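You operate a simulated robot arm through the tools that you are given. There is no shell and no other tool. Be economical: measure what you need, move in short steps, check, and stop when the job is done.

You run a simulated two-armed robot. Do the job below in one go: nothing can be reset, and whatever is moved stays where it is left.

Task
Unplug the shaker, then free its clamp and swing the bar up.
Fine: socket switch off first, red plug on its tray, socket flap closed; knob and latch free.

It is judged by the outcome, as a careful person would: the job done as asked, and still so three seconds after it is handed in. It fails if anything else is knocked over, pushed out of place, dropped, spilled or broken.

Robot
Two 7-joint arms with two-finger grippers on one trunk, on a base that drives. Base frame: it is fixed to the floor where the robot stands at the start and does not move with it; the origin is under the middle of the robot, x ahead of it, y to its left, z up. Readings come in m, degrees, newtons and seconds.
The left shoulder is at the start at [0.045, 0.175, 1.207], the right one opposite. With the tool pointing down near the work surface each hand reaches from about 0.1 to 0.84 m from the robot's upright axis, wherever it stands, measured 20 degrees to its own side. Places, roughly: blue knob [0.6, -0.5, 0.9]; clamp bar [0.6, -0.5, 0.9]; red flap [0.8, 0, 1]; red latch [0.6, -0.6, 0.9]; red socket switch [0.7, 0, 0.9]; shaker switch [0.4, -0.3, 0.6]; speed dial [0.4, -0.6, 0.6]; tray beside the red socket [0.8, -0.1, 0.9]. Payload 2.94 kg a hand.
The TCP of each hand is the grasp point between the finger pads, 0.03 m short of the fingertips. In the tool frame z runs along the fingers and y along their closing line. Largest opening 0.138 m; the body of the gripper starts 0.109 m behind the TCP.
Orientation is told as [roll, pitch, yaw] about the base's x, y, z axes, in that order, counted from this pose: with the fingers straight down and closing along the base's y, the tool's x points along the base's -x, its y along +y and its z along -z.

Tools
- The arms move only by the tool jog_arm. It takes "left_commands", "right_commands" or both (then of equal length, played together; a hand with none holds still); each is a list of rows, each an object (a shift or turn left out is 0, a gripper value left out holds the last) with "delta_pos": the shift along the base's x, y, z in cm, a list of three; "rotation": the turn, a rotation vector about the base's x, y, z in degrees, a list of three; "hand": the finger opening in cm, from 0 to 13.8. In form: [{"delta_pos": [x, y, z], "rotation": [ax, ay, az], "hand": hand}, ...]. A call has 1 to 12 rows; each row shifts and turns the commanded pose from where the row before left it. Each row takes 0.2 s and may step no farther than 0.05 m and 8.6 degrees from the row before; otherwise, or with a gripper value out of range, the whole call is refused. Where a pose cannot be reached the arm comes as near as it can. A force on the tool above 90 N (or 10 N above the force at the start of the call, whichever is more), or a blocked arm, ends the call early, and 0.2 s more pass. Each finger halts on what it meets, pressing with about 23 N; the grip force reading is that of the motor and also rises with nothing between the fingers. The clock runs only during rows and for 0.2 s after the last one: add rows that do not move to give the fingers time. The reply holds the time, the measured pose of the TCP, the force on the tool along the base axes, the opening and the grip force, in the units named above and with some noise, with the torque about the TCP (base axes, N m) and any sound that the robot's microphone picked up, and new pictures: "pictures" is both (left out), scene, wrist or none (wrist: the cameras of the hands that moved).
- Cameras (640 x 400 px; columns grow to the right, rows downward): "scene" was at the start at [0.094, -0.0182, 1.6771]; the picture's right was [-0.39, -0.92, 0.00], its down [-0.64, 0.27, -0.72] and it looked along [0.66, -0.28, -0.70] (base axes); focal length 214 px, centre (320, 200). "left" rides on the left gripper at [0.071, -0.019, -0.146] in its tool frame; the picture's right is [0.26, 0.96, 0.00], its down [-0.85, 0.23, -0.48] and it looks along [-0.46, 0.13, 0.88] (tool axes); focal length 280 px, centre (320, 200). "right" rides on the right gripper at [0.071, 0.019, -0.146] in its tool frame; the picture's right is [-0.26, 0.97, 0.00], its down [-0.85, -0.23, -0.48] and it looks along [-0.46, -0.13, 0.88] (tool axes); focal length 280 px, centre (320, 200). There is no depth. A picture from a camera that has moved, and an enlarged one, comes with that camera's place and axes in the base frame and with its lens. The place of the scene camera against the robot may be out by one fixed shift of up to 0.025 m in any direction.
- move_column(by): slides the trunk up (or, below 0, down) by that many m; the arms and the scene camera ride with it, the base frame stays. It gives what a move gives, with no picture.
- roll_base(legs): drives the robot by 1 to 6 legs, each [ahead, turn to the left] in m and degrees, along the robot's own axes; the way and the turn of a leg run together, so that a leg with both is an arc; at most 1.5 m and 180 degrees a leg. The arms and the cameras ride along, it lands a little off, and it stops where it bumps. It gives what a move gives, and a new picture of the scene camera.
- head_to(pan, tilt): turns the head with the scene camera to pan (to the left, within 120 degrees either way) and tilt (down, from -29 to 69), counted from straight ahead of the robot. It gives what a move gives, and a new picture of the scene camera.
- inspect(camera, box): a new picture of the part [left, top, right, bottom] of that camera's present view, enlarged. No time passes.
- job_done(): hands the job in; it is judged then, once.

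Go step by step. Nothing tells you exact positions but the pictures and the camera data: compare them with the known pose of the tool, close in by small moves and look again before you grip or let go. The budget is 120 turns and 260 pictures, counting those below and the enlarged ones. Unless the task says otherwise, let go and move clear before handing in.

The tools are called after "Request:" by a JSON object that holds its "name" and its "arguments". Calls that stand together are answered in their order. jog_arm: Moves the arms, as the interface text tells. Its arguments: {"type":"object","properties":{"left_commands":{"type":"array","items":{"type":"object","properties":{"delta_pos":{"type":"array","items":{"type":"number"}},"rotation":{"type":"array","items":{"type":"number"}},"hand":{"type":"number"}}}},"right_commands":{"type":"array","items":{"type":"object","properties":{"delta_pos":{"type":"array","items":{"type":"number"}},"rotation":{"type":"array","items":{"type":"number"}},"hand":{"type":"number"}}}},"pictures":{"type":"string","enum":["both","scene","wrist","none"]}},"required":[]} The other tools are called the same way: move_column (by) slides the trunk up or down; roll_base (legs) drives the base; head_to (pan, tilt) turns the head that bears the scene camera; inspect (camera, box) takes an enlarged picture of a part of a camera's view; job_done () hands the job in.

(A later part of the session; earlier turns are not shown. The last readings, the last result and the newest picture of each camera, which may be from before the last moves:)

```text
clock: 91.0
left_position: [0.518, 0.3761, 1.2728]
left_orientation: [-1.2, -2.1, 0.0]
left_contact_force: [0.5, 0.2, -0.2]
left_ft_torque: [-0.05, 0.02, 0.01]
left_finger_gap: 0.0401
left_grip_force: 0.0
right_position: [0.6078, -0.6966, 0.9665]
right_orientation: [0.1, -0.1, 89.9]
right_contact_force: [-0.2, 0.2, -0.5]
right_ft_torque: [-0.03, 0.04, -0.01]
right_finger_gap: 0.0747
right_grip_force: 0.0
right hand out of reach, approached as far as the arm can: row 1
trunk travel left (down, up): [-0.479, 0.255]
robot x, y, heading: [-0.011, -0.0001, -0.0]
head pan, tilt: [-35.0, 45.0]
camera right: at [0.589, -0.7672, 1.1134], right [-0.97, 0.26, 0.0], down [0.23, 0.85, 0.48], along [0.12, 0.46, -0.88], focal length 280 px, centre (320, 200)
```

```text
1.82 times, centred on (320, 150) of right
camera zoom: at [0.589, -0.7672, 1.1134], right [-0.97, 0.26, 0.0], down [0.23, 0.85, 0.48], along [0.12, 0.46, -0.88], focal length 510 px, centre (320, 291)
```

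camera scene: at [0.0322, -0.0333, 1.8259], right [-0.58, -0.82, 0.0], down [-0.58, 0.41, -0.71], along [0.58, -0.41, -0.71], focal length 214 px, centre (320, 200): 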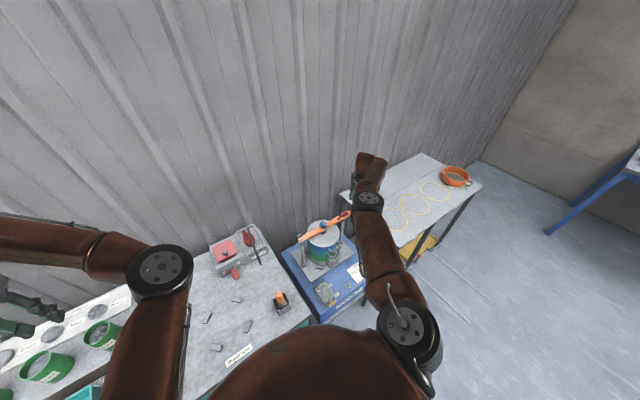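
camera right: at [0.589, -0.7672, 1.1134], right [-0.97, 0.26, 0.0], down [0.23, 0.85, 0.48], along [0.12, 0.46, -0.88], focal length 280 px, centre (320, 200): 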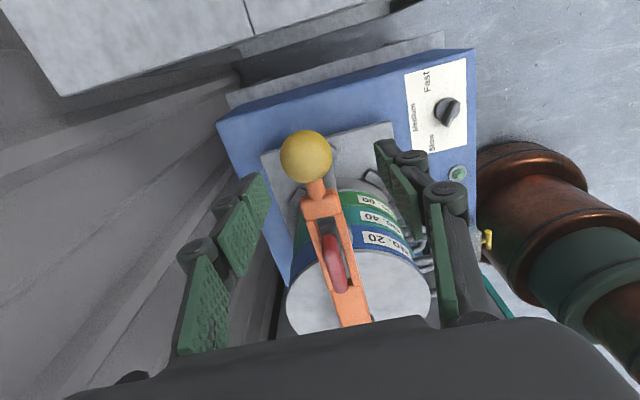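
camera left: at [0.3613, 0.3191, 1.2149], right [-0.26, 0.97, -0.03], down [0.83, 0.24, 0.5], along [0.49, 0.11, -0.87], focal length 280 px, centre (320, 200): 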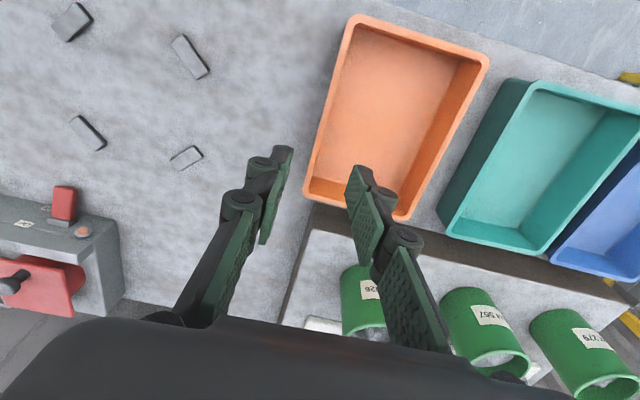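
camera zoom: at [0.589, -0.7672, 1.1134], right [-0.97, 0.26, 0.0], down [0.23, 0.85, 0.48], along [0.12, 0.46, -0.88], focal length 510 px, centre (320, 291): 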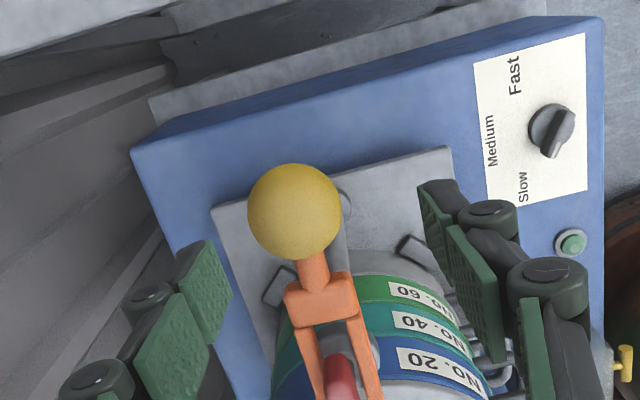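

Request:
{"name": "jog_arm", "arguments": {"right_commands": [{"delta_pos": [0.4, -0.5, -1.5]}, {"delta_pos": [0.3, -0.2, -1.3]}, {"delta_pos": [0, 0, -1.2]}, {}], "pictures": "wrist"}}

Request:
{"name": "inspect", "arguments": {"camera": "right", "box": [180, 40, 460, 260]}}

```text
clock: 92.0
left_position: [0.518, 0.3751, 1.2729]
left_orientation: [-1.2, -2.1, -0.1]
left_contact_force: [0.5, -0.3, 0.0]
left_ft_torque: [0.01, 0.02, -0.01]
left_finger_gap: 0.0399
left_grip_force: 0.1
right_position: [0.604, -0.6943, 0.9307]
right_orientation: [0.0, -0.1, 90.1]
right_contact_force: [0.1, 0.1, 0.2]
right_ft_torque: [-0.02, 0.03, 0.03]
right_finger_gap: 0.0747
right_grip_force: 0.1
right hand out of reach, approached as far as the arm can: row 1, 2
trunk travel left (down, up): [-0.479, 0.255]
robot x, y, heading: [-0.0147, 0.0015, -0.0]
head pan, tilt: [-35.0, 45.0]
camera right: at [0.5842, -0.7652, 1.0779], right [-0.96, 0.26, 0.0], down [0.23, 0.85, 0.48], along [0.12, 0.46, -0.88], focal length 280 px, centre (320, 200)
```

right: 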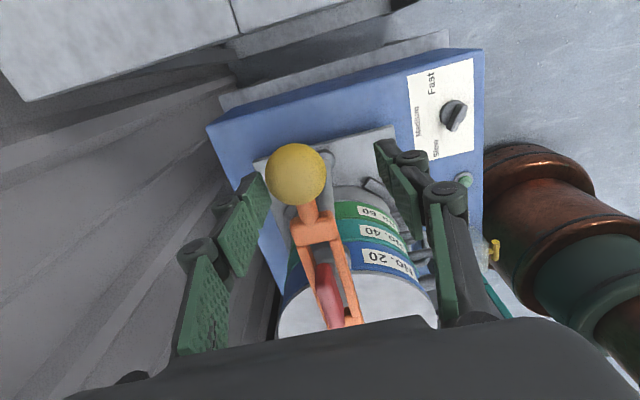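

```text
1.82 times, centred on (320, 150) of right
camera zoom: at [0.5842, -0.7652, 1.0779], right [-0.96, 0.26, 0.0], down [0.23, 0.85, 0.48], along [0.12, 0.46, -0.88], focal length 510 px, centre (320, 291)
```

zoom: 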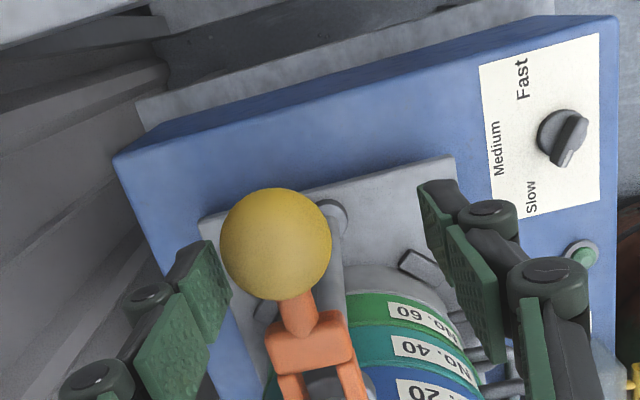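

The ball is just out of reach with the hand vertical, so I lean the hand (fingers toward -y) to gain reach.

Request:
{"name": "jog_arm", "arguments": {"right_commands": [{"rotation": [-7.5, 0, 0], "delta_pos": [0, 0, 0.5]}, {"rotation": [-7.5, 0, 0]}, {"rotation": [-5, 0, 0]}, {"delta_pos": [1, -0.8, -0.7]}, {}], "pictures": "wrist"}}

Request:
{"name": "inspect", "arguments": {"camera": "right", "box": [180, 40, 460, 260]}}

```text
clock: 93.2
left_position: [0.5147, 0.3753, 1.275]
left_orientation: [-1.1, -2.1, -0.1]
left_contact_force: [0.0, -0.7, 0.6]
left_ft_torque: [0.04, -0.08, 0.0]
left_finger_gap: 0.0399
left_grip_force: 0.2
right_position: [0.6328, -0.7176, 0.9242]
right_orientation: [-0.2, 16.1, 90.0]
right_contact_force: [-0.4, 0.3, -0.3]
right_ft_torque: [-0.01, 0.0, 0.0]
right_finger_gap: 0.0752
right_grip_force: 0.1
right hand out of reach, approached as far as the arm can: row 1, 2, 3
trunk travel left (down, up): [-0.479, 0.255]
robot x, y, heading: [-0.0135, -0.0011, -0.1]
head pan, tilt: [-35.0, 45.0]
camera right: at [0.6129, -0.7452, 1.0842], right [-0.97, 0.25, -0.07], down [0.23, 0.95, 0.22], along [0.13, 0.2, -0.97], focal length 280 px, centre (320, 200)
```

right: 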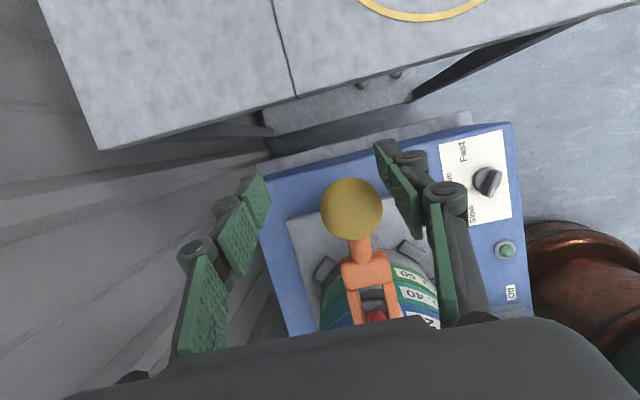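

```text
1.82 times, centred on (320, 150) of right
camera zoom: at [0.6129, -0.7452, 1.0842], right [-0.97, 0.25, -0.07], down [0.23, 0.95, 0.22], along [0.13, 0.2, -0.97], focal length 510 px, centre (320, 291)
```

zoom: 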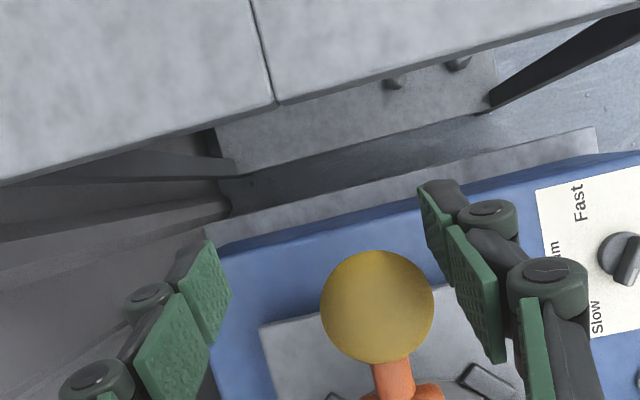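

Request:
{"name": "jog_arm", "arguments": {"right_commands": [{"delta_pos": [-1.0, 0.8, 0]}, {"delta_pos": [-0.6, 0.6, 0]}, {}], "pictures": "wrist"}}

Request:
{"name": "inspect", "arguments": {"camera": "right", "box": [180, 80, 460, 300]}}

```text
clock: 94.0
left_position: [0.5176, 0.3756, 1.2741]
left_orientation: [-1.1, -2.1, -0.1]
left_contact_force: [0.4, 0.4, 0.9]
left_ft_torque: [0.02, 0.01, 0.03]
left_finger_gap: 0.04
left_grip_force: 0.0
right_position: [0.6185, -0.7035, 0.9225]
right_orientation: [0.2, 16.0, 89.9]
right_contact_force: [0.4, 0.1, 0.4]
right_ft_torque: [0.04, 0.01, 0.0]
right_finger_gap: 0.0748
right_grip_force: 0.0
trunk travel left (down, up): [-0.479, 0.255]
robot x, y, heading: [-0.0121, -0.001, 0.2]
head pan, tilt: [-35.0, 45.0]
camera right: at [0.5984, -0.7314, 1.0826], right [-0.97, 0.25, -0.07], down [0.23, 0.95, 0.22], along [0.12, 0.2, -0.97], focal length 280 px, centre (320, 200)
```

right: 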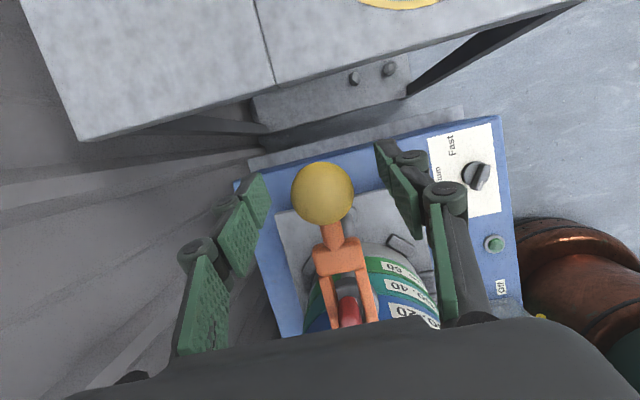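

```text
1.82 times, centred on (320, 190) of right
camera zoom: at [0.5984, -0.7314, 1.0826], right [-0.97, 0.25, -0.07], down [0.23, 0.95, 0.22], along [0.12, 0.2, -0.97], focal length 510 px, centre (320, 218)
```

zoom: 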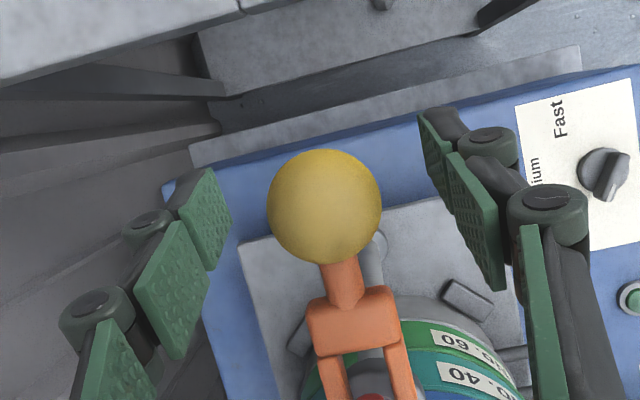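

Ball is centred between the pads. I close on it.

Request:
{"name": "jog_arm", "arguments": {"right_commands": [{"hand": 5}, {"hand": 3}, {"hand": 2}, {"hand": 2}, {"hand": 2}], "pictures": "wrist"}}

```text
clock: 95.2
left_position: [0.5166, 0.3761, 1.2737]
left_orientation: [-1.1, -2.1, -0.1]
left_contact_force: [0.4, -0.1, 0.2]
left_ft_torque: [-0.01, 0.0, 0.01]
left_finger_gap: 0.0402
left_grip_force: 0.0
right_position: [0.6187, -0.7036, 0.9225]
right_orientation: [0.0, 16.0, 90.0]
right_contact_force: [2.7, -1.8, -0.2]
right_ft_torque: [-0.07, -0.11, 0.08]
right_finger_gap: 0.0385
right_grip_force: 45.1
trunk travel left (down, up): [-0.479, 0.255]
robot x, y, heading: [-0.0112, 0.0011, -0.1]
head pan, tilt: [-35.0, 45.0]
camera right: at [0.5984, -0.7313, 1.0832], right [-0.97, 0.25, -0.07], down [0.23, 0.95, 0.22], along [0.12, 0.2, -0.97], focal length 280 px, centre (320, 200)
```

right: 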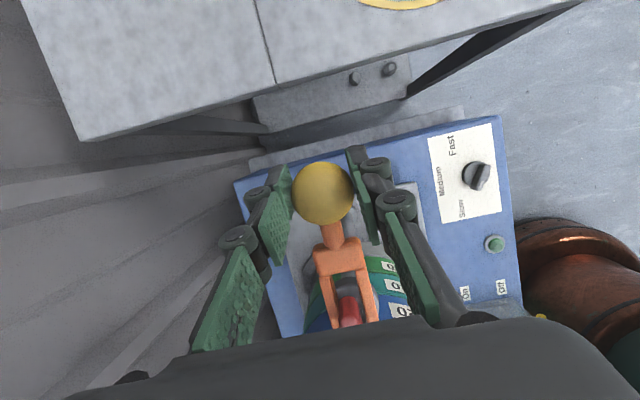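

Request:
{"name": "jog_arm", "arguments": {"right_commands": [{"delta_pos": [0, 0.05, 1.9]}, {"delta_pos": [0, 0.15, 1.95]}, {"delta_pos": [0, 0.6, 3.81]}, {"delta_pos": [0, 0.99, 3.72]}], "pictures": "both"}}

```text
clock: 96.2
left_position: [0.5164, 0.3771, 1.2724]
left_orientation: [-1.2, -2.1, -0.1]
left_contact_force: [-0.6, 1.0, -0.2]
left_ft_torque: [-0.05, 0.0, -0.02]
left_finger_gap: 0.04
left_grip_force: 0.1
right_position: [0.6185, -0.6854, 1.0369]
right_orientation: [-0.1, 16.2, 89.9]
right_contact_force: [6.3, -11.1, -0.5]
right_ft_torque: [-1.22, -0.7, 0.43]
right_finger_gap: 0.0383
right_grip_force: 45.4
trunk travel left (down, up): [-0.479, 0.255]
robot x, y, heading: [-0.0147, 0.0013, -0.1]
head pan, tilt: [-35.0, 45.0]
camera scene: at [0.0403, -0.0338, 1.776], right [-0.58, -0.82, 0.0], down [-0.58, 0.41, -0.71], along [0.58, -0.41, -0.71], focal length 214 px, centre (320, 200)
camera right: at [0.5982, -0.7129, 1.1975], right [-0.96, 0.25, -0.07], down [0.23, 0.95, 0.22], along [0.13, 0.2, -0.97], focal length 280 px, centre (320, 200)
```

scene: 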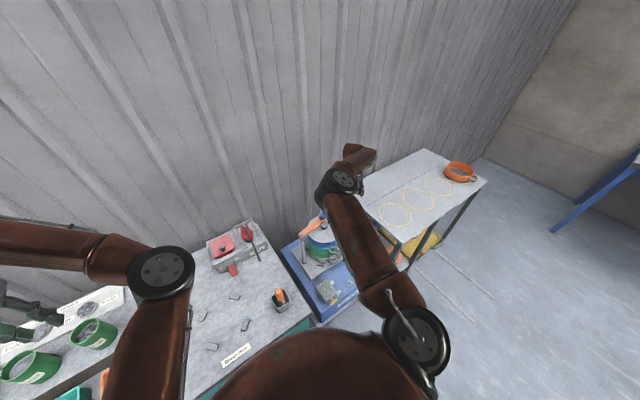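
right: 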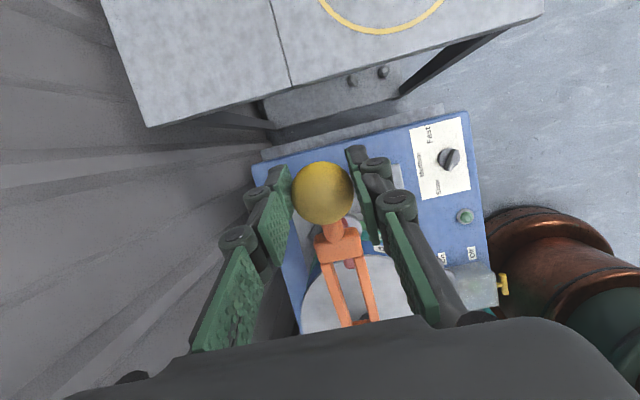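

Request:
{"name": "jog_arm", "arguments": {"right_commands": [{"delta_pos": [0, 1.38, 3.6]}, {"delta_pos": [0, 1.75, 3.43]}, {"delta_pos": [0, 2.1, 3.23]}, {"delta_pos": [0, 2.43, 2.99]}], "pictures": "none"}}

Request:
{"name": "inspect", "arguments": {"camera": "right", "box": [160, 80, 480, 340]}}

```text
clock: 97.2
left_position: [0.515, 0.3777, 1.2747]
left_orientation: [-1.3, -2.2, -0.1]
left_contact_force: [0.2, 1.0, -0.7]
left_ft_torque: [-0.06, 0.0, 0.0]
left_finger_gap: 0.0401
left_grip_force: 0.1
right_position: [0.6173, -0.6064, 1.1717]
right_orientation: [0.0, 16.2, 89.9]
right_contact_force: [-7.3, -5.2, -2.0]
right_ft_torque: [-1.18, -0.54, 0.39]
right_finger_gap: 0.0385
right_grip_force: 45.0
trunk travel left (down, up): [-0.479, 0.255]
robot x, y, heading: [-0.0145, 0.0028, -0.2]
head pan, tilt: [-35.0, 45.0]
```

```text
1.54 times, centred on (320, 210) of right
camera zoom: at [0.5989, -0.6347, 1.3323], right [-0.96, 0.25, -0.07], down [0.23, 0.95, 0.22], along [0.12, 0.2, -0.97], focal length 431 px, centre (320, 185)
```

zoom: 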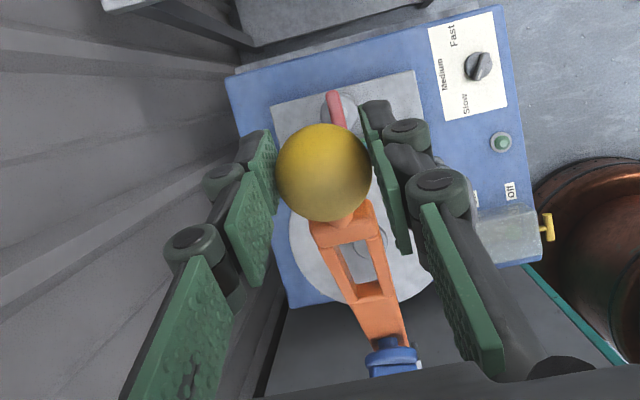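

Request:
{"name": "jog_arm", "arguments": {"right_commands": [{"delta_pos": [0, 2.72, 2.72]}, {"delta_pos": [0, 2.99, 2.43]}, {"delta_pos": [0, 3.23, 2.1]}, {"delta_pos": [0, 3.43, 1.75]}, {"delta_pos": [0, 3.6, 1.38]}, {}], "pictures": "both"}}

Request:
{"name": "inspect", "arguments": {"camera": "right", "box": [160, 80, 480, 340]}}

```text
clock: 98.6
left_position: [0.5155, 0.3749, 1.2754]
left_orientation: [-0.9, -2.2, 0.0]
left_contact_force: [-0.6, -0.4, 0.0]
left_ft_torque: [0.02, -0.01, 0.01]
left_finger_gap: 0.04
left_grip_force: 0.1
right_position: [0.6192, -0.4486, 1.273]
right_orientation: [0.0, 15.9, 90.1]
right_contact_force: [-5.1, 0.7, -0.4]
right_ft_torque: [0.71, 0.12, 0.34]
right_finger_gap: 0.038
right_grip_force: 44.6
trunk travel left (down, up): [-0.479, 0.255]
robot x, y, heading: [-0.0075, -0.003, -0.1]
head pan, tilt: [-35.0, 45.0]
camera scene: at [0.0386, -0.0345, 1.776], right [-0.58, -0.82, 0.0], down [-0.58, 0.41, -0.71], along [0.58, -0.41, -0.71], focal length 214 px, centre (320, 200)
camera right: at [0.6, -0.4779, 1.4337], right [-0.97, 0.25, -0.07], down [0.23, 0.95, 0.23], along [0.12, 0.2, -0.97], focal length 280 px, centre (320, 200)
```

scene: 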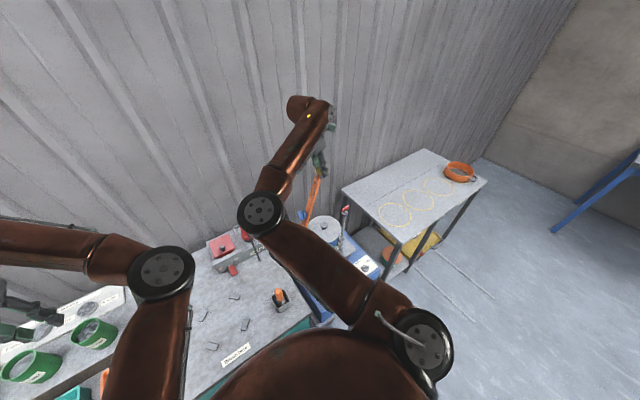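
right: 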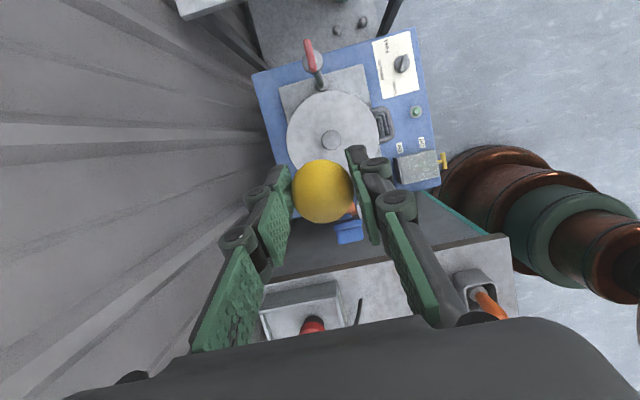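

```text
1.54 times, centred on (320, 210) of right
camera zoom: at [0.6, -0.4779, 1.4337], right [-0.97, 0.25, -0.07], down [0.23, 0.95, 0.23], along [0.12, 0.2, -0.97], focal length 431 px, centre (320, 185)
```

zoom: 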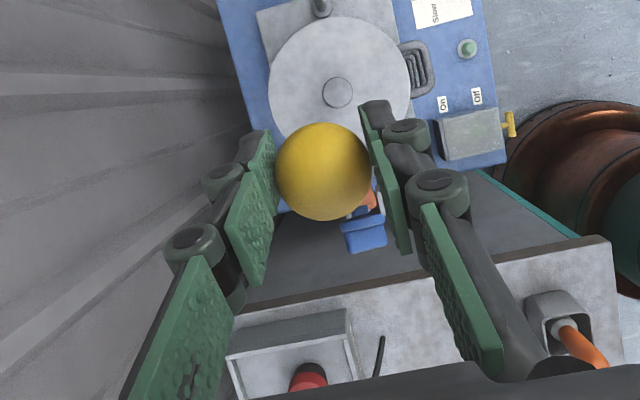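

Request:
{"name": "jog_arm", "arguments": {"right_commands": [{"delta_pos": [0, 3.72, 0.99]}, {"delta_pos": [0, 3.81, 0.6]}, {"delta_pos": [0, 1.9, 0.15]}, {"delta_pos": [0, 1.9, 0.05]}, {}], "pictures": "none"}}

Request:
{"name": "inspect", "arguments": {"camera": "right", "box": [160, 80, 480, 340]}}

Request:
{"name": "inspect", "arguments": {"camera": "scene", "box": [230, 140, 380, 320]}}

```text
clock: 99.8
left_position: [0.5171, 0.3753, 1.2737]
left_orientation: [-1.1, -2.1, -0.1]
left_contact_force: [-0.3, -0.4, -0.2]
left_ft_torque: [0.02, 0.0, 0.0]
left_finger_gap: 0.0399
left_grip_force: 0.0
right_position: [0.6183, -0.3364, 1.2907]
right_orientation: [0.0, 16.0, 90.0]
right_contact_force: [9.0, -0.4, 2.8]
right_ft_torque: [-0.31, -0.21, 0.09]
right_finger_gap: 0.0385
right_grip_force: 44.7
trunk travel left (down, up): [-0.479, 0.255]
robot x, y, heading: [-0.0156, 0.0003, -0.2]
head pan, tilt: [-35.0, 45.0]
```

```text
1.54 times, centred on (320, 210) of right
camera zoom: at [0.6006, -0.3637, 1.4509], right [-0.97, 0.25, -0.07], down [0.23, 0.95, 0.22], along [0.12, 0.2, -0.97], focal length 431 px, centre (320, 185)
```

zoom: 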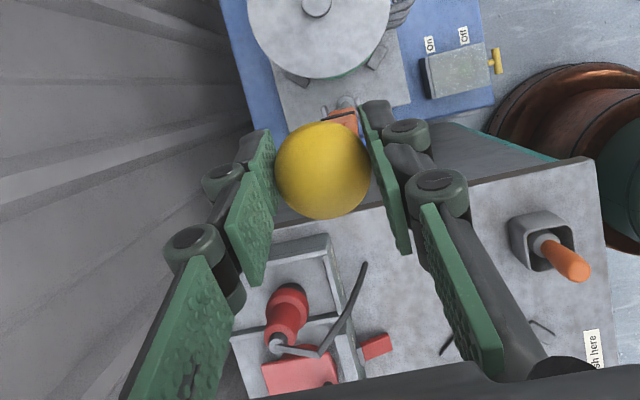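

```text
2.22 times, centred on (305, 230) of scene
camera zoom: at [0.041, -0.0341, 1.776], right [-0.58, -0.82, 0.0], down [-0.58, 0.41, -0.71], along [0.58, -0.41, -0.71], focal length 477 px, centre (353, 133)
```

zoom: 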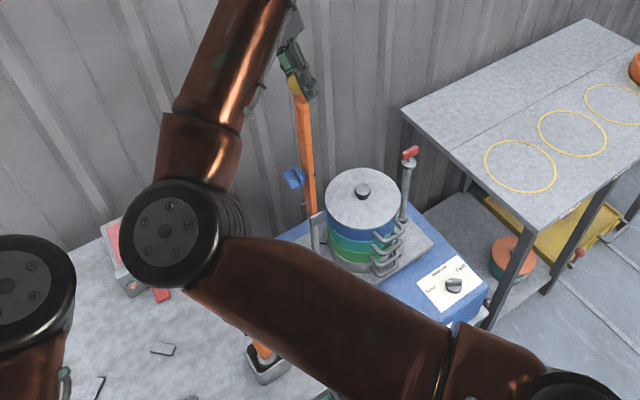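

The bar stands vertical. I push a little further to find its stop past vertical.

Request:
{"name": "jog_arm", "arguments": {"right_commands": [{"delta_pos": [0, 1.9, -0.05]}, {"delta_pos": [0, 1.9, -0.15]}, {"delta_pos": [0, 1.9, -0.25]}, {}], "pictures": "none"}}

```text
clock: 100.8
left_position: [0.518, 0.3762, 1.2733]
left_orientation: [-1.2, -1.9, -0.1]
left_contact_force: [0.4, -0.3, -0.3]
left_ft_torque: [-0.03, 0.0, -0.01]
left_finger_gap: 0.04
left_grip_force: 0.1
right_position: [0.6206, -0.2791, 1.2854]
right_orientation: [0.2, 15.9, 90.0]
right_contact_force: [15.0, 0.0, 6.3]
right_ft_torque: [-0.46, -0.17, -0.18]
right_finger_gap: 0.0383
right_grip_force: 45.5
trunk travel left (down, up): [-0.479, 0.255]
robot x, y, heading: [-0.0111, -0.001, 0.1]
head pan, tilt: [-35.0, 45.0]
```

Request:
{"name": "jog_arm", "arguments": {"right_commands": [{"delta_pos": [-0.2, 1.9, -0.35]}, {"delta_pos": [0, 1.85, -0.45]}, {"delta_pos": [0, 1.85, -0.55]}, {}], "pictures": "none"}}

Request:
{"name": "inspect", "arguments": {"camera": "scene", "box": [230, 140, 380, 320]}}

```text
clock: 102.0
left_position: [0.5153, 0.3924, 1.2717]
left_orientation: [-1.9, -2.1, 0.3]
left_contact_force: [0.5, 1.2, 0.9]
left_ft_torque: [-0.08, 0.05, -0.02]
left_finger_gap: 0.0403
left_grip_force: 0.1
right_position: [0.6166, -0.2046, 1.2771]
right_orientation: [0.2, 16.7, 90.5]
right_contact_force: [-0.8, 0.9, 0.7]
right_ft_torque: [-0.03, 0.0, 0.0]
right_finger_gap: 0.02
right_grip_force: 0.1
trunk travel left (down, up): [-0.479, 0.255]
robot x, y, heading: [-0.0127, -0.0024, 0.0]
head pan, tilt: [-35.0, 45.0]
stopped in row 4 (right hand): the arm was blocked; the commanded pose is now the measured one
```

```text
2.22 times, centred on (305, 230) of scene
camera zoom: at [0.0403, 0.01, 1.7787], right [-0.57, -0.82, 0.02], down [-0.58, 0.39, -0.72], along [0.58, -0.42, -0.7], focal length 477 px, centre (353, 133)
```

zoom: 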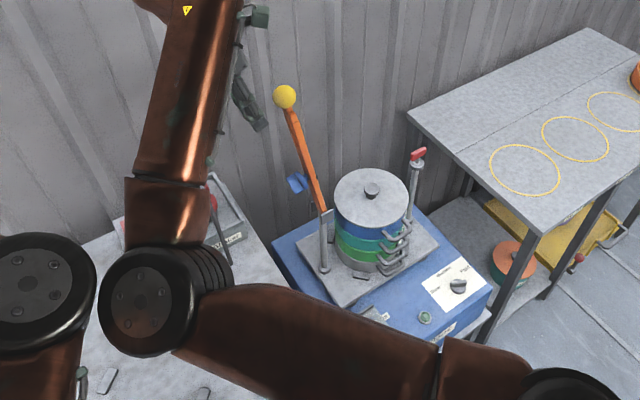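

The ball slipped out as the bar met its stop past vertical, and the bar stays up. I lift the right hand away carefully (the elbows are close together).

Request:
{"name": "jog_arm", "arguments": {"right_commands": [{"delta_pos": [0, 0, 3]}, {"delta_pos": [-2, 0, 3]}, {"delta_pos": [-3, 0, 3]}, {"delta_pos": [-4, 0, 2]}], "pictures": "scene"}}

Request:
{"name": "inspect", "arguments": {"camera": "scene", "box": [180, 120, 400, 330]}}

```text
clock: 103.0
left_position: [0.5117, 0.3821, 1.2752]
left_orientation: [-1.3, -2.4, 0.1]
left_contact_force: [-2.7, 1.4, 2.1]
left_ft_torque: [-0.24, -0.24, 0.01]
left_finger_gap: 0.0402
left_grip_force: 0.1
right_position: [0.5204, -0.2135, 1.3868]
right_orientation: [0.1, 16.3, 90.2]
right_contact_force: [-1.1, -2.0, -1.6]
right_ft_torque: [0.1, -0.01, 0.01]
right_finger_gap: 0.0203
right_grip_force: 0.0
trunk travel left (down, up): [-0.479, 0.255]
robot x, y, heading: [-0.0129, -0.0017, 0.1]
head pan, tilt: [-35.0, 45.0]
camera scene: at [0.0352, 0.0023, 1.7787], right [-0.57, -0.82, 0.01], down [-0.58, 0.39, -0.72], along [0.58, -0.42, -0.7], focal length 214 px, centre (320, 200)
```

scene: 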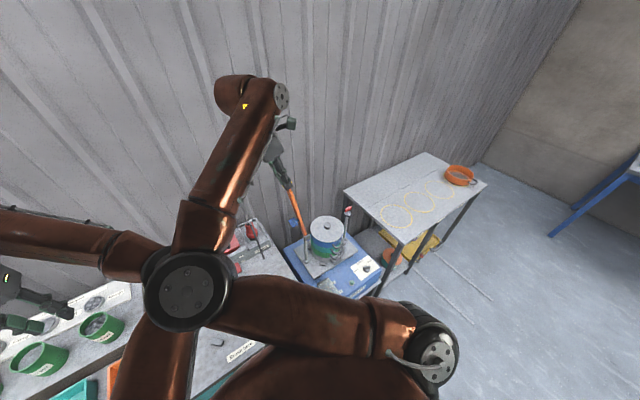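

```text
1.90 times, centred on (290, 225) of scene
camera zoom: at [0.0352, 0.0023, 1.7787], right [-0.57, -0.82, 0.01], down [-0.58, 0.39, -0.72], along [0.58, -0.42, -0.7], focal length 408 px, centre (377, 152)
```

zoom: 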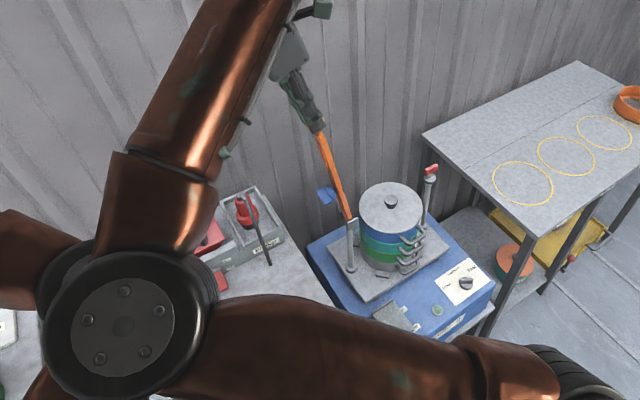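

Request:
{"name": "jog_arm", "arguments": {"right_commands": [{"delta_pos": [-4, -1, 2]}, {"delta_pos": [-3, -3, 2]}, {"delta_pos": [-1, -4, 1]}, {"delta_pos": [0, -4.5, 1]}, {"delta_pos": [0, -4.5, 1]}, {}], "pictures": "scene"}}

Request:
{"name": "inspect", "arguments": {"camera": "scene", "box": [180, 150, 400, 330]}}

```text
clock: 104.4
left_position: [0.5146, 0.3712, 1.278]
left_orientation: [-0.9, -2.2, 0.1]
left_contact_force: [-0.5, -0.3, -0.4]
left_ft_torque: [0.04, 0.03, 0.0]
left_finger_gap: 0.0403
left_grip_force: 0.0
right_position: [0.4451, -0.3965, 1.4511]
right_orientation: [0.1, 15.7, 90.4]
right_contact_force: [0.2, 0.2, 0.0]
right_ft_torque: [0.03, -0.07, 0.01]
right_finger_gap: 0.0197
right_grip_force: 0.0
trunk travel left (down, up): [-0.479, 0.255]
robot x, y, heading: [-0.012, -0.0001, 0.1]
head pan, tilt: [-35.0, 45.0]
camera scene: at [0.039, -0.0738, 1.7765], right [-0.57, -0.82, -0.02], down [-0.58, 0.42, -0.7], along [0.58, -0.39, -0.72], focal length 214 px, centre (320, 200)
```

scene: 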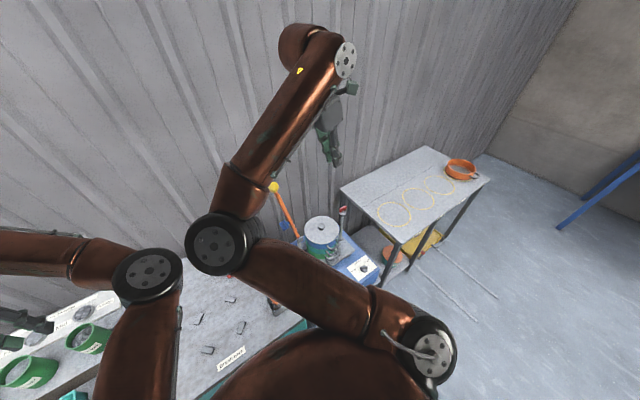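

```text
2.22 times, centred on (290, 240) of scene
camera zoom: at [0.039, -0.0738, 1.7765], right [-0.57, -0.82, -0.02], down [-0.58, 0.42, -0.7], along [0.58, -0.39, -0.72], focal length 477 px, centre (387, 111)
```

zoom: 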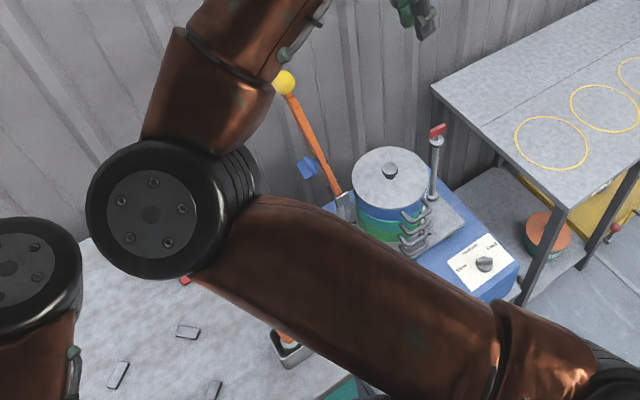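

Request:
{"name": "jog_arm", "arguments": {"right_commands": [{"delta_pos": [-1, -3, 3.5]}, {"delta_pos": [-1, -3, 3.5]}, {"delta_pos": [-1, -3, 3.5]}, {"delta_pos": [-1, -3, 3.5]}], "pictures": "none"}}

Request:
{"name": "head_to", "arguments": {"pan": -25, "tilt": 48}}

Request:
{"name": "inspect", "arguments": {"camera": "scene", "box": [200, 150, 420, 330]}}

```text
clock: 105.6
left_position: [0.5112, 0.4056, 1.2625]
left_orientation: [-2.4, -2.3, -0.3]
left_contact_force: [0.3, -0.5, 0.7]
left_ft_torque: [0.02, 0.04, 0.01]
left_finger_gap: 0.0402
left_grip_force: 0.1
right_position: [0.3996, -0.478, 1.603]
right_orientation: [-0.7, 18.6, 90.0]
right_contact_force: [-3.1, -0.8, 3.2]
right_ft_torque: [0.21, -0.34, 0.12]
right_finger_gap: 0.0198
right_grip_force: 0.0
trunk travel left (down, up): [-0.479, 0.255]
robot x, y, heading: [-0.013, 0.0004, -0.0]
head pan, tilt: [-35.0, 45.0]
stopped in row 4 (right hand): the arm was blocked; the commanded pose is now the measured one
```

```text
clock: 106.3
left_position: [0.5115, 0.3932, 1.2685]
left_orientation: [-2.0, -2.7, 0.0]
left_contact_force: [0.0, 0.4, 0.6]
left_ft_torque: [-0.1, 0.02, -0.02]
left_finger_gap: 0.04
left_grip_force: 0.2
right_position: [0.3998, -0.4877, 1.5929]
right_orientation: [-0.2, 16.8, 90.0]
right_contact_force: [-1.1, 0.9, -0.5]
right_ft_torque: [-0.12, -0.06, -0.02]
right_finger_gap: 0.0199
right_grip_force: 0.0
trunk travel left (down, up): [-0.479, 0.255]
robot x, y, heading: [-0.0102, 0.0013, -0.1]
head pan, tilt: [-25.0, 48.0]
camera scene: at [0.0437, 0.0454, 1.7754], right [-0.42, -0.91, 0.03], down [-0.67, 0.29, -0.68], along [0.61, -0.31, -0.73], focal length 214 px, centre (320, 200)
```

scene: 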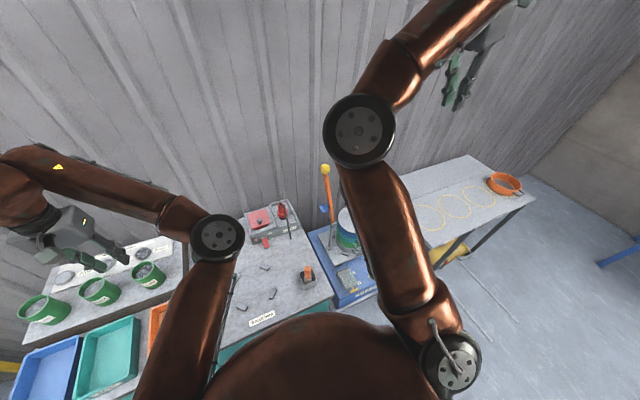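

```text
2.22 times, centred on (310, 240) of scene
camera zoom: at [0.0437, 0.0454, 1.7754], right [-0.42, -0.91, 0.03], down [-0.67, 0.29, -0.68], along [0.61, -0.31, -0.73], focal length 477 px, centre (342, 111)
```

zoom: 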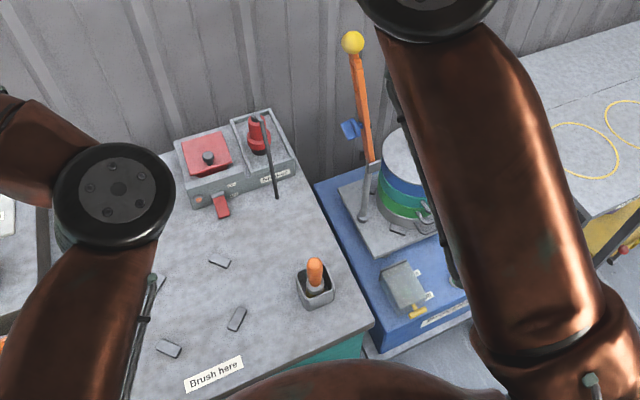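

Request:
{"name": "jog_arm", "arguments": {"right_commands": [{"delta_pos": [2, 1, -3]}, {"delta_pos": [1, 0, -3]}, {}, {}], "pictures": "scene"}}

```text
clock: 107.2
left_position: [0.5002, 0.5223, 1.2121]
left_orientation: [-7.5, -2.9, 0.2]
left_contact_force: [-1.7, -2.5, 0.8]
left_ft_torque: [0.21, -0.3, 0.05]
left_finger_gap: 0.0403
left_grip_force: 0.0
right_position: [0.4236, -0.331, 1.5727]
right_orientation: [-1.8, 24.5, 89.7]
right_contact_force: [-1.2, -2.9, 8.5]
right_ft_torque: [0.55, -0.21, 0.19]
right_finger_gap: 0.02
right_grip_force: 0.2
trunk travel left (down, up): [-0.479, 0.255]
robot x, y, heading: [-0.0129, -0.0003, -0.2]
head pan, tilt: [-25.0, 48.0]
stopped in row 4 (right hand): the arm was blocked; the commanded pose is now the measured one
camera scene: at [0.0411, -0.0287, 1.7721], right [-0.42, -0.91, -0.01], down [-0.67, 0.32, -0.67], along [0.61, -0.28, -0.74], focal length 214 px, centre (320, 200)
```

scene: 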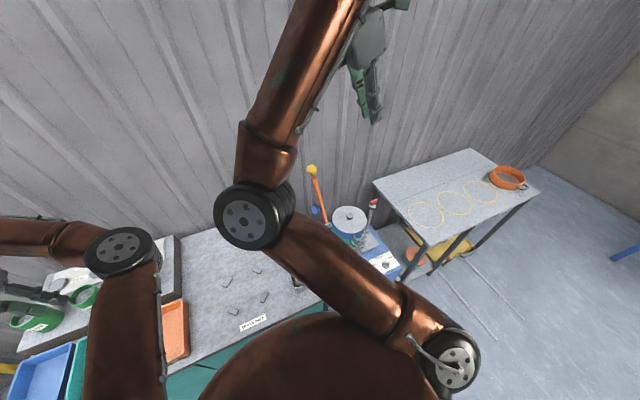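

The robot is swaying; I pause to let it settle and look.

Request:
{"name": "jog_arm", "arguments": {"right_commands": [{}, {}, {}, {}, {}], "pictures": "both"}}

```text
clock: 107.8
left_position: [0.4922, 0.4248, 1.2829]
left_orientation: [-1.7, -6.1, 9.2]
left_contact_force: [-0.9, 3.1, 2.6]
left_ft_torque: [-0.41, -0.11, -0.07]
left_finger_gap: 0.04
left_grip_force: 0.1
right_position: [0.4749, -0.4848, 1.5037]
right_orientation: [-0.4, 17.7, 94.3]
right_contact_force: [4.5, 5.5, 1.0]
right_ft_torque: [-0.55, 0.49, -0.14]
right_finger_gap: 0.0199
right_grip_force: 0.0
trunk travel left (down, up): [-0.479, 0.255]
robot x, y, heading: [0.0076, 0.0001, 4.8]
head pan, tilt: [-25.0, 48.0]
stopped in row 3 (left hand): the arm was blocked; the commanded pose is now the measured one
camera scene: at [0.0638, 0.0538, 1.7758], right [-0.34, -0.94, 0.03], down [-0.7, 0.23, -0.68], along [0.63, -0.26, -0.73], focal length 214 px, centre (320, 200)
camera right: at [0.4559, -0.5106, 1.6633], right [-0.98, 0.17, -0.09], down [0.15, 0.97, 0.2], along [0.12, 0.18, -0.98], focal length 280 px, centre (320, 200)
```

scene: 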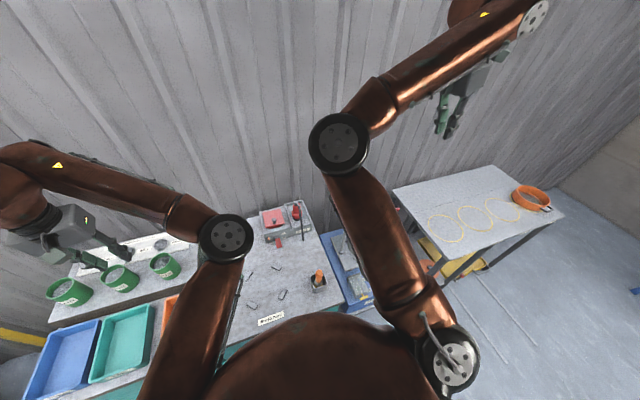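
right: 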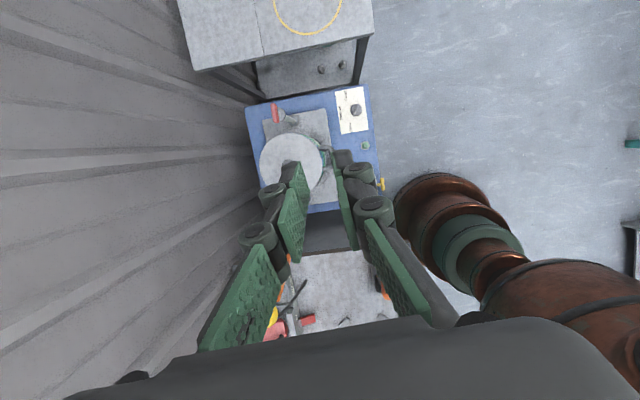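

The body rocks with the arms out, so to protect the workpieces I back the robot away from the benches.

Request:
{"name": "roll_base", "arguments": {"legs": [[-0.3, 0]]}}

```text
clock: 108.5
left_position: [0.5626, 0.3456, 1.1956]
left_orientation: [-3.1, -2.2, -11.7]
left_contact_force: [2.2, -2.7, -0.5]
left_ft_torque: [0.41, 0.09, 0.03]
left_finger_gap: 0.0401
left_grip_force: 0.1
right_position: [0.3395, -0.5536, 1.4949]
right_orientation: [-5.3, 4.8, 68.9]
right_contact_force: [2.3, -2.6, -0.4]
right_ft_torque: [0.31, 0.27, -0.02]
right_finger_gap: 0.0202
right_grip_force: 0.1
trunk travel left (down, up): [-0.479, 0.255]
robot x, y, heading: [0.0221, -0.002, -4.0]
head pan, tilt: [-25.0, 48.0]
stopped in leg 1: the robot was blocked; the commanded pose is now the measured one
camera scene: at [0.071, -0.2028, 1.7692], right [-0.49, -0.87, -0.09], down [-0.65, 0.43, -0.63], along [0.59, -0.25, -0.77], focal length 214 px, centre (320, 200)
```

scene: 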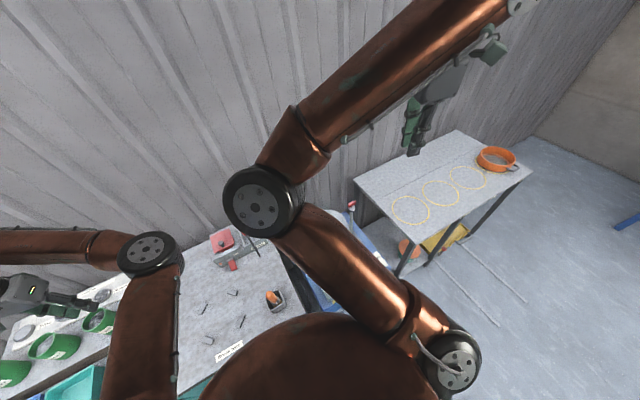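

Request:
{"name": "jog_arm", "arguments": {"right_commands": [{}], "left_commands": [{}], "pictures": "none"}}

```text
clock: 108.8
left_position: [0.5504, 0.5737, 1.1175]
left_orientation: [-12.4, -3.9, -7.7]
left_contact_force: [-5.2, -0.6, 3.8]
left_ft_torque: [0.21, -0.59, 0.18]
left_finger_gap: 0.0401
left_grip_force: 0.1
right_position: [0.367, -0.2694, 1.5606]
right_orientation: [-8.5, 17.4, 73.4]
right_contact_force: [3.7, 4.6, 2.3]
right_ft_torque: [-0.52, 0.4, -0.1]
right_finger_gap: 0.0202
right_grip_force: 0.1
trunk travel left (down, up): [-0.479, 0.255]
robot x, y, heading: [0.0183, 0.002, -3.8]
head pan, tilt: [-25.0, 48.0]
stopped in row 1 (left hand): the arm was blocked; the commanded pose is now the measured one
```

Request:
{"name": "move_column", "arguments": {"by": 0.08}}

```text
clock: 109.4
left_position: [0.5357, 0.5371, 1.2643]
left_orientation: [-3.9, -6.7, 3.3]
left_contact_force: [1.7, 2.4, -1.9]
left_ft_torque: [-0.36, 0.22, -0.05]
left_finger_gap: 0.0399
left_grip_force: 0.2
right_position: [0.4373, -0.3836, 1.515]
right_orientation: [-2.4, 20.0, 89.4]
right_contact_force: [3.0, 4.1, 0.7]
right_ft_torque: [-0.43, 0.45, -0.16]
right_finger_gap: 0.0197
right_grip_force: 0.1
trunk travel left (down, up): [-0.498, 0.236]
robot x, y, heading: [0.0241, -0.0029, -3.3]
head pan, tilt: [-25.0, 48.0]
stopped: the arm was blocked; the commanded pose is now the measured one
```

Request:
{"name": "head_to", "arguments": {"pan": 0, "tilt": 48}}

```text
clock: 110.2
left_position: [0.5387, 0.5411, 1.1973]
left_orientation: [-7.9, -4.7, -4.8]
left_contact_force: [-1.9, -1.0, 3.0]
left_ft_torque: [0.35, -0.24, 0.12]
left_finger_gap: 0.0398
left_grip_force: 0.0
right_position: [0.3718, -0.3418, 1.5459]
right_orientation: [-7.4, 16.7, 78.8]
right_contact_force: [4.8, -1.8, 6.6]
right_ft_torque: [0.37, 0.62, -0.12]
right_finger_gap: 0.0199
right_grip_force: 0.0
trunk travel left (down, up): [-0.498, 0.236]
robot x, y, heading: [0.0199, -0.0004, -3.5]
head pan, tilt: [0.0, 48.0]
camera scene: at [0.0832, 0.1522, 1.7926], right [-0.06, -0.99, 0.08], down [-0.74, -0.01, -0.67], along [0.67, -0.1, -0.74], focal length 214 px, centre (320, 200)
```

scene: 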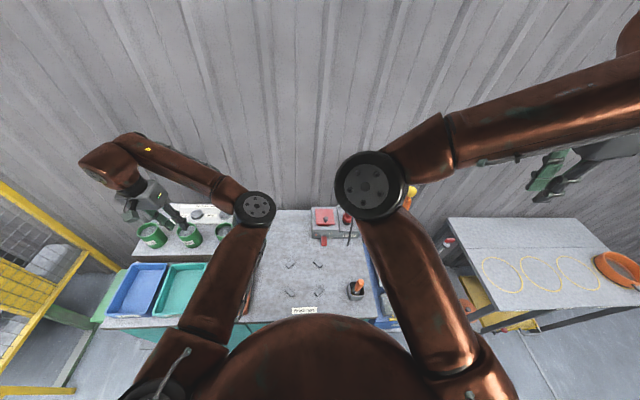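

Request:
{"name": "head_to", "arguments": {"pan": -15, "tilt": 50}}

Request:
{"name": "head_to", "arguments": {"pan": 0, "tilt": 50}}

```text
clock: 111.0
left_position: [0.5472, 0.3065, 1.2698]
left_orientation: [1.9, -5.1, -7.8]
left_contact_force: [6.3, -4.3, -4.9]
left_ft_torque: [0.59, 0.63, 0.04]
left_finger_gap: 0.0397
left_grip_force: 0.1
right_position: [0.344, -0.6159, 1.4504]
right_orientation: [-5.3, 7.0, 77.1]
right_contact_force: [-7.1, -0.7, -4.6]
right_ft_torque: [0.05, -0.9, 0.07]
right_finger_gap: 0.02
right_grip_force: 0.0
trunk travel left (down, up): [-0.498, 0.236]
robot x, y, heading: [0.0251, -0.0041, -3.4]
head pan, tilt: [-15.0, 50.0]
camera scene: at [0.0735, -0.056, 1.7875], right [-0.32, -0.95, -0.03], down [-0.73, 0.26, -0.64], along [0.61, -0.18, -0.77], focal length 214 px, centre (320, 200)
```

scene: 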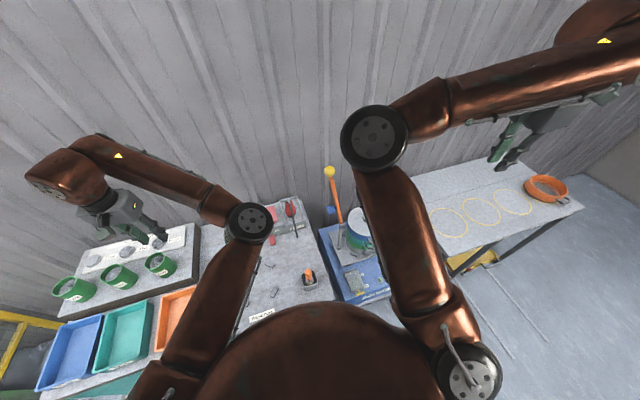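

```text
clock: 111.8
left_position: [0.568, 0.4416, 1.1895]
left_orientation: [-6.0, -3.8, -12.6]
left_contact_force: [-1.5, -1.6, 3.7]
left_ft_torque: [0.24, -0.03, 0.04]
left_finger_gap: 0.04
left_grip_force: 0.0
right_position: [0.332, -0.4529, 1.5091]
right_orientation: [-8.6, 7.6, 70.2]
right_contact_force: [4.4, -3.6, 3.3]
right_ft_torque: [0.4, 0.54, 0.03]
right_finger_gap: 0.0199
right_grip_force: 0.1
trunk travel left (down, up): [-0.498, 0.236]
robot x, y, heading: [0.0214, -0.0039, -4.2]
head pan, tilt: [0.0, 50.0]
camera scene: at [0.0784, -0.0271, 1.7895], right [-0.08, -1.0, -0.02], down [-0.76, 0.07, -0.64], along [0.64, -0.04, -0.77], focal length 214 px, centre (320, 200)
```

scene: 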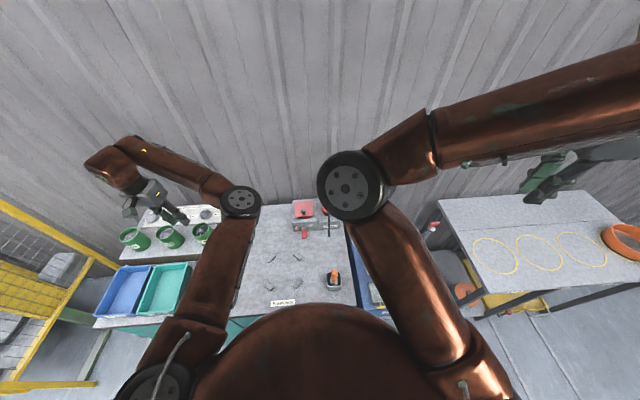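

Request:
{"name": "roll_base", "arguments": {"legs": [[-0.1, 0]]}}

```text
clock: 112.5
left_position: [0.5023, 0.4631, 1.3069]
left_orientation: [-0.3, -10.4, 10.1]
left_contact_force: [0.3, 3.1, -1.9]
left_ft_torque: [-0.37, 0.06, -0.12]
left_finger_gap: 0.0396
left_grip_force: 0.1
right_position: [0.4667, -0.4939, 1.4546]
right_orientation: [-2.1, 19.3, 97.7]
right_contact_force: [0.7, 5.0, 2.4]
right_ft_torque: [-0.4, 0.03, -0.05]
right_finger_gap: 0.0198
right_grip_force: 0.0
trunk travel left (down, up): [-0.498, 0.236]
robot x, y, heading: [0.0318, -0.0046, -0.4]
head pan, tilt: [0.0, 50.0]
stopped in leg 1: the robot was blocked; the commanded pose is now the measured one
camera scene: at [0.094, 0.1563, 1.7898], right [0.0, -1.0, 0.08], down [-0.77, -0.05, -0.64], along [0.64, -0.06, -0.76], focal length 214 px, centre (320, 200)
```

scene: 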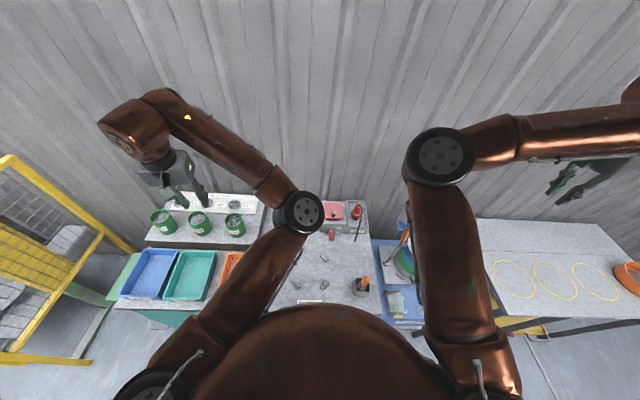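

Request:
{"name": "head_to", "arguments": {"pan": 110, "tilt": 50}}

Request:
{"name": "head_to", "arguments": {"pan": -110, "tilt": 50}}

Request:
{"name": "head_to", "arguments": {"pan": 0, "tilt": 50}}

```text
clock: 114.4
left_position: [0.5233, 0.4817, 1.248]
left_orientation: [-1.9, -6.6, 0.0]
left_contact_force: [-1.7, 1.6, 1.4]
left_ft_torque: [-0.16, -0.22, 0.06]
left_finger_gap: 0.0399
left_grip_force: 0.0
right_position: [0.3972, -0.4617, 1.4729]
right_orientation: [-6.6, 14.5, 84.7]
right_contact_force: [2.2, -1.5, 0.8]
right_ft_torque: [0.22, 0.26, -0.02]
right_finger_gap: 0.0202
right_grip_force: 0.2
trunk travel left (down, up): [-0.498, 0.236]
robot x, y, heading: [0.0258, 0.0011, -1.4]
head pan, tilt: [110.0, 50.0]
camera scene: at [-0.0136, 0.0862, 1.7876], right [0.95, 0.32, 0.0], down [0.24, -0.73, -0.64], along [-0.2, 0.61, -0.77], focal length 214 px, centre (320, 200)
```

scene: 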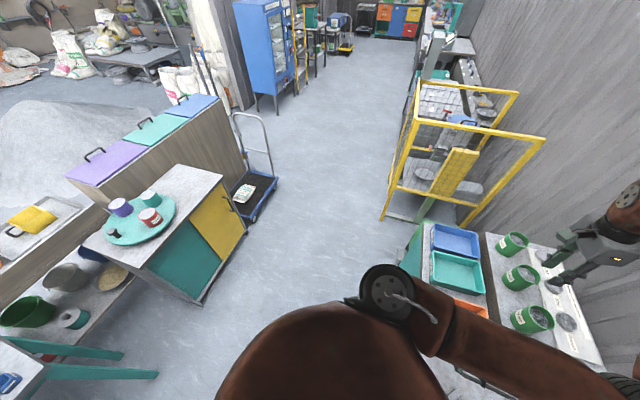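

```text
clock: 117.6
left_position: [0.4879, 0.4367, 1.3188]
left_orientation: [1.1, -11.2, 10.7]
left_contact_force: [-6.0, 4.4, 2.1]
left_ft_torque: [-0.64, -0.83, -0.14]
left_finger_gap: 0.0401
left_grip_force: 0.2
right_position: [0.4681, -0.5223, 1.4408]
right_orientation: [-3.5, 16.6, 97.4]
right_contact_force: [4.4, 4.9, 0.5]
right_ft_torque: [-0.5, 0.48, -0.22]
right_finger_gap: 0.02
right_grip_force: 0.0
trunk travel left (down, up): [-0.498, 0.236]
robot x, y, heading: [0.0396, 0.0008, 1.4]
head pan, tilt: [-110.0, 50.0]
camera scene: at [-0.0173, 0.0293, 1.7942], right [-0.95, 0.32, -0.02], down [0.25, 0.69, -0.68], along [-0.2, -0.65, -0.74], focal length 214 px, centre (320, 200)
```

scene: 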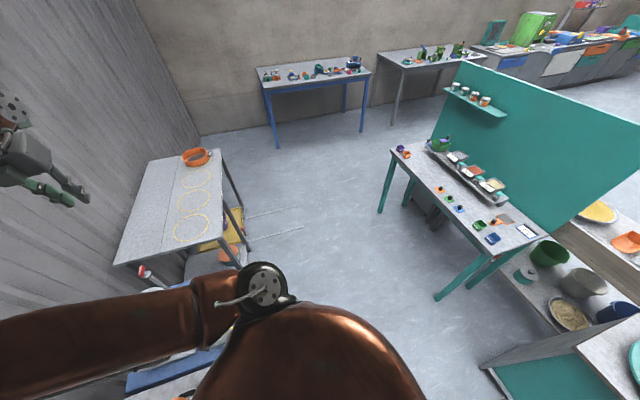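

```text
clock: 119.4
left_position: [0.5214, 0.4734, 1.25]
left_orientation: [-1.8, -6.8, -0.7]
left_contact_force: [-2.9, -0.3, 1.5]
left_ft_torque: [-0.03, -0.23, 0.02]
left_finger_gap: 0.0399
left_grip_force: 0.0
right_position: [0.3845, -0.4672, 1.4739]
right_orientation: [-7.0, 14.3, 83.8]
right_contact_force: [0.5, -4.0, 1.3]
right_ft_torque: [0.33, 0.07, 0.05]
right_finger_gap: 0.0201
right_grip_force: 0.1
trunk travel left (down, up): [-0.498, 0.236]
robot x, y, heading: [0.0242, 0.0033, -1.6]
head pan, tilt: [0.0, 50.0]
camera scene: at [0.08, 0.0093, 1.7878], right [-0.03, -1.0, 0.0], down [-0.76, 0.03, -0.64], along [0.64, -0.02, -0.76], focal length 214 px, centre (320, 200)
```

scene: 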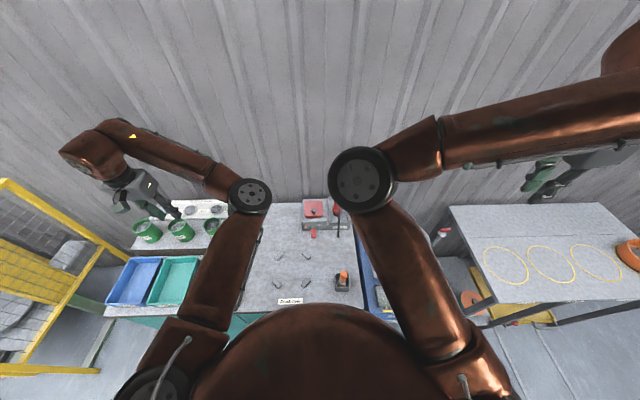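

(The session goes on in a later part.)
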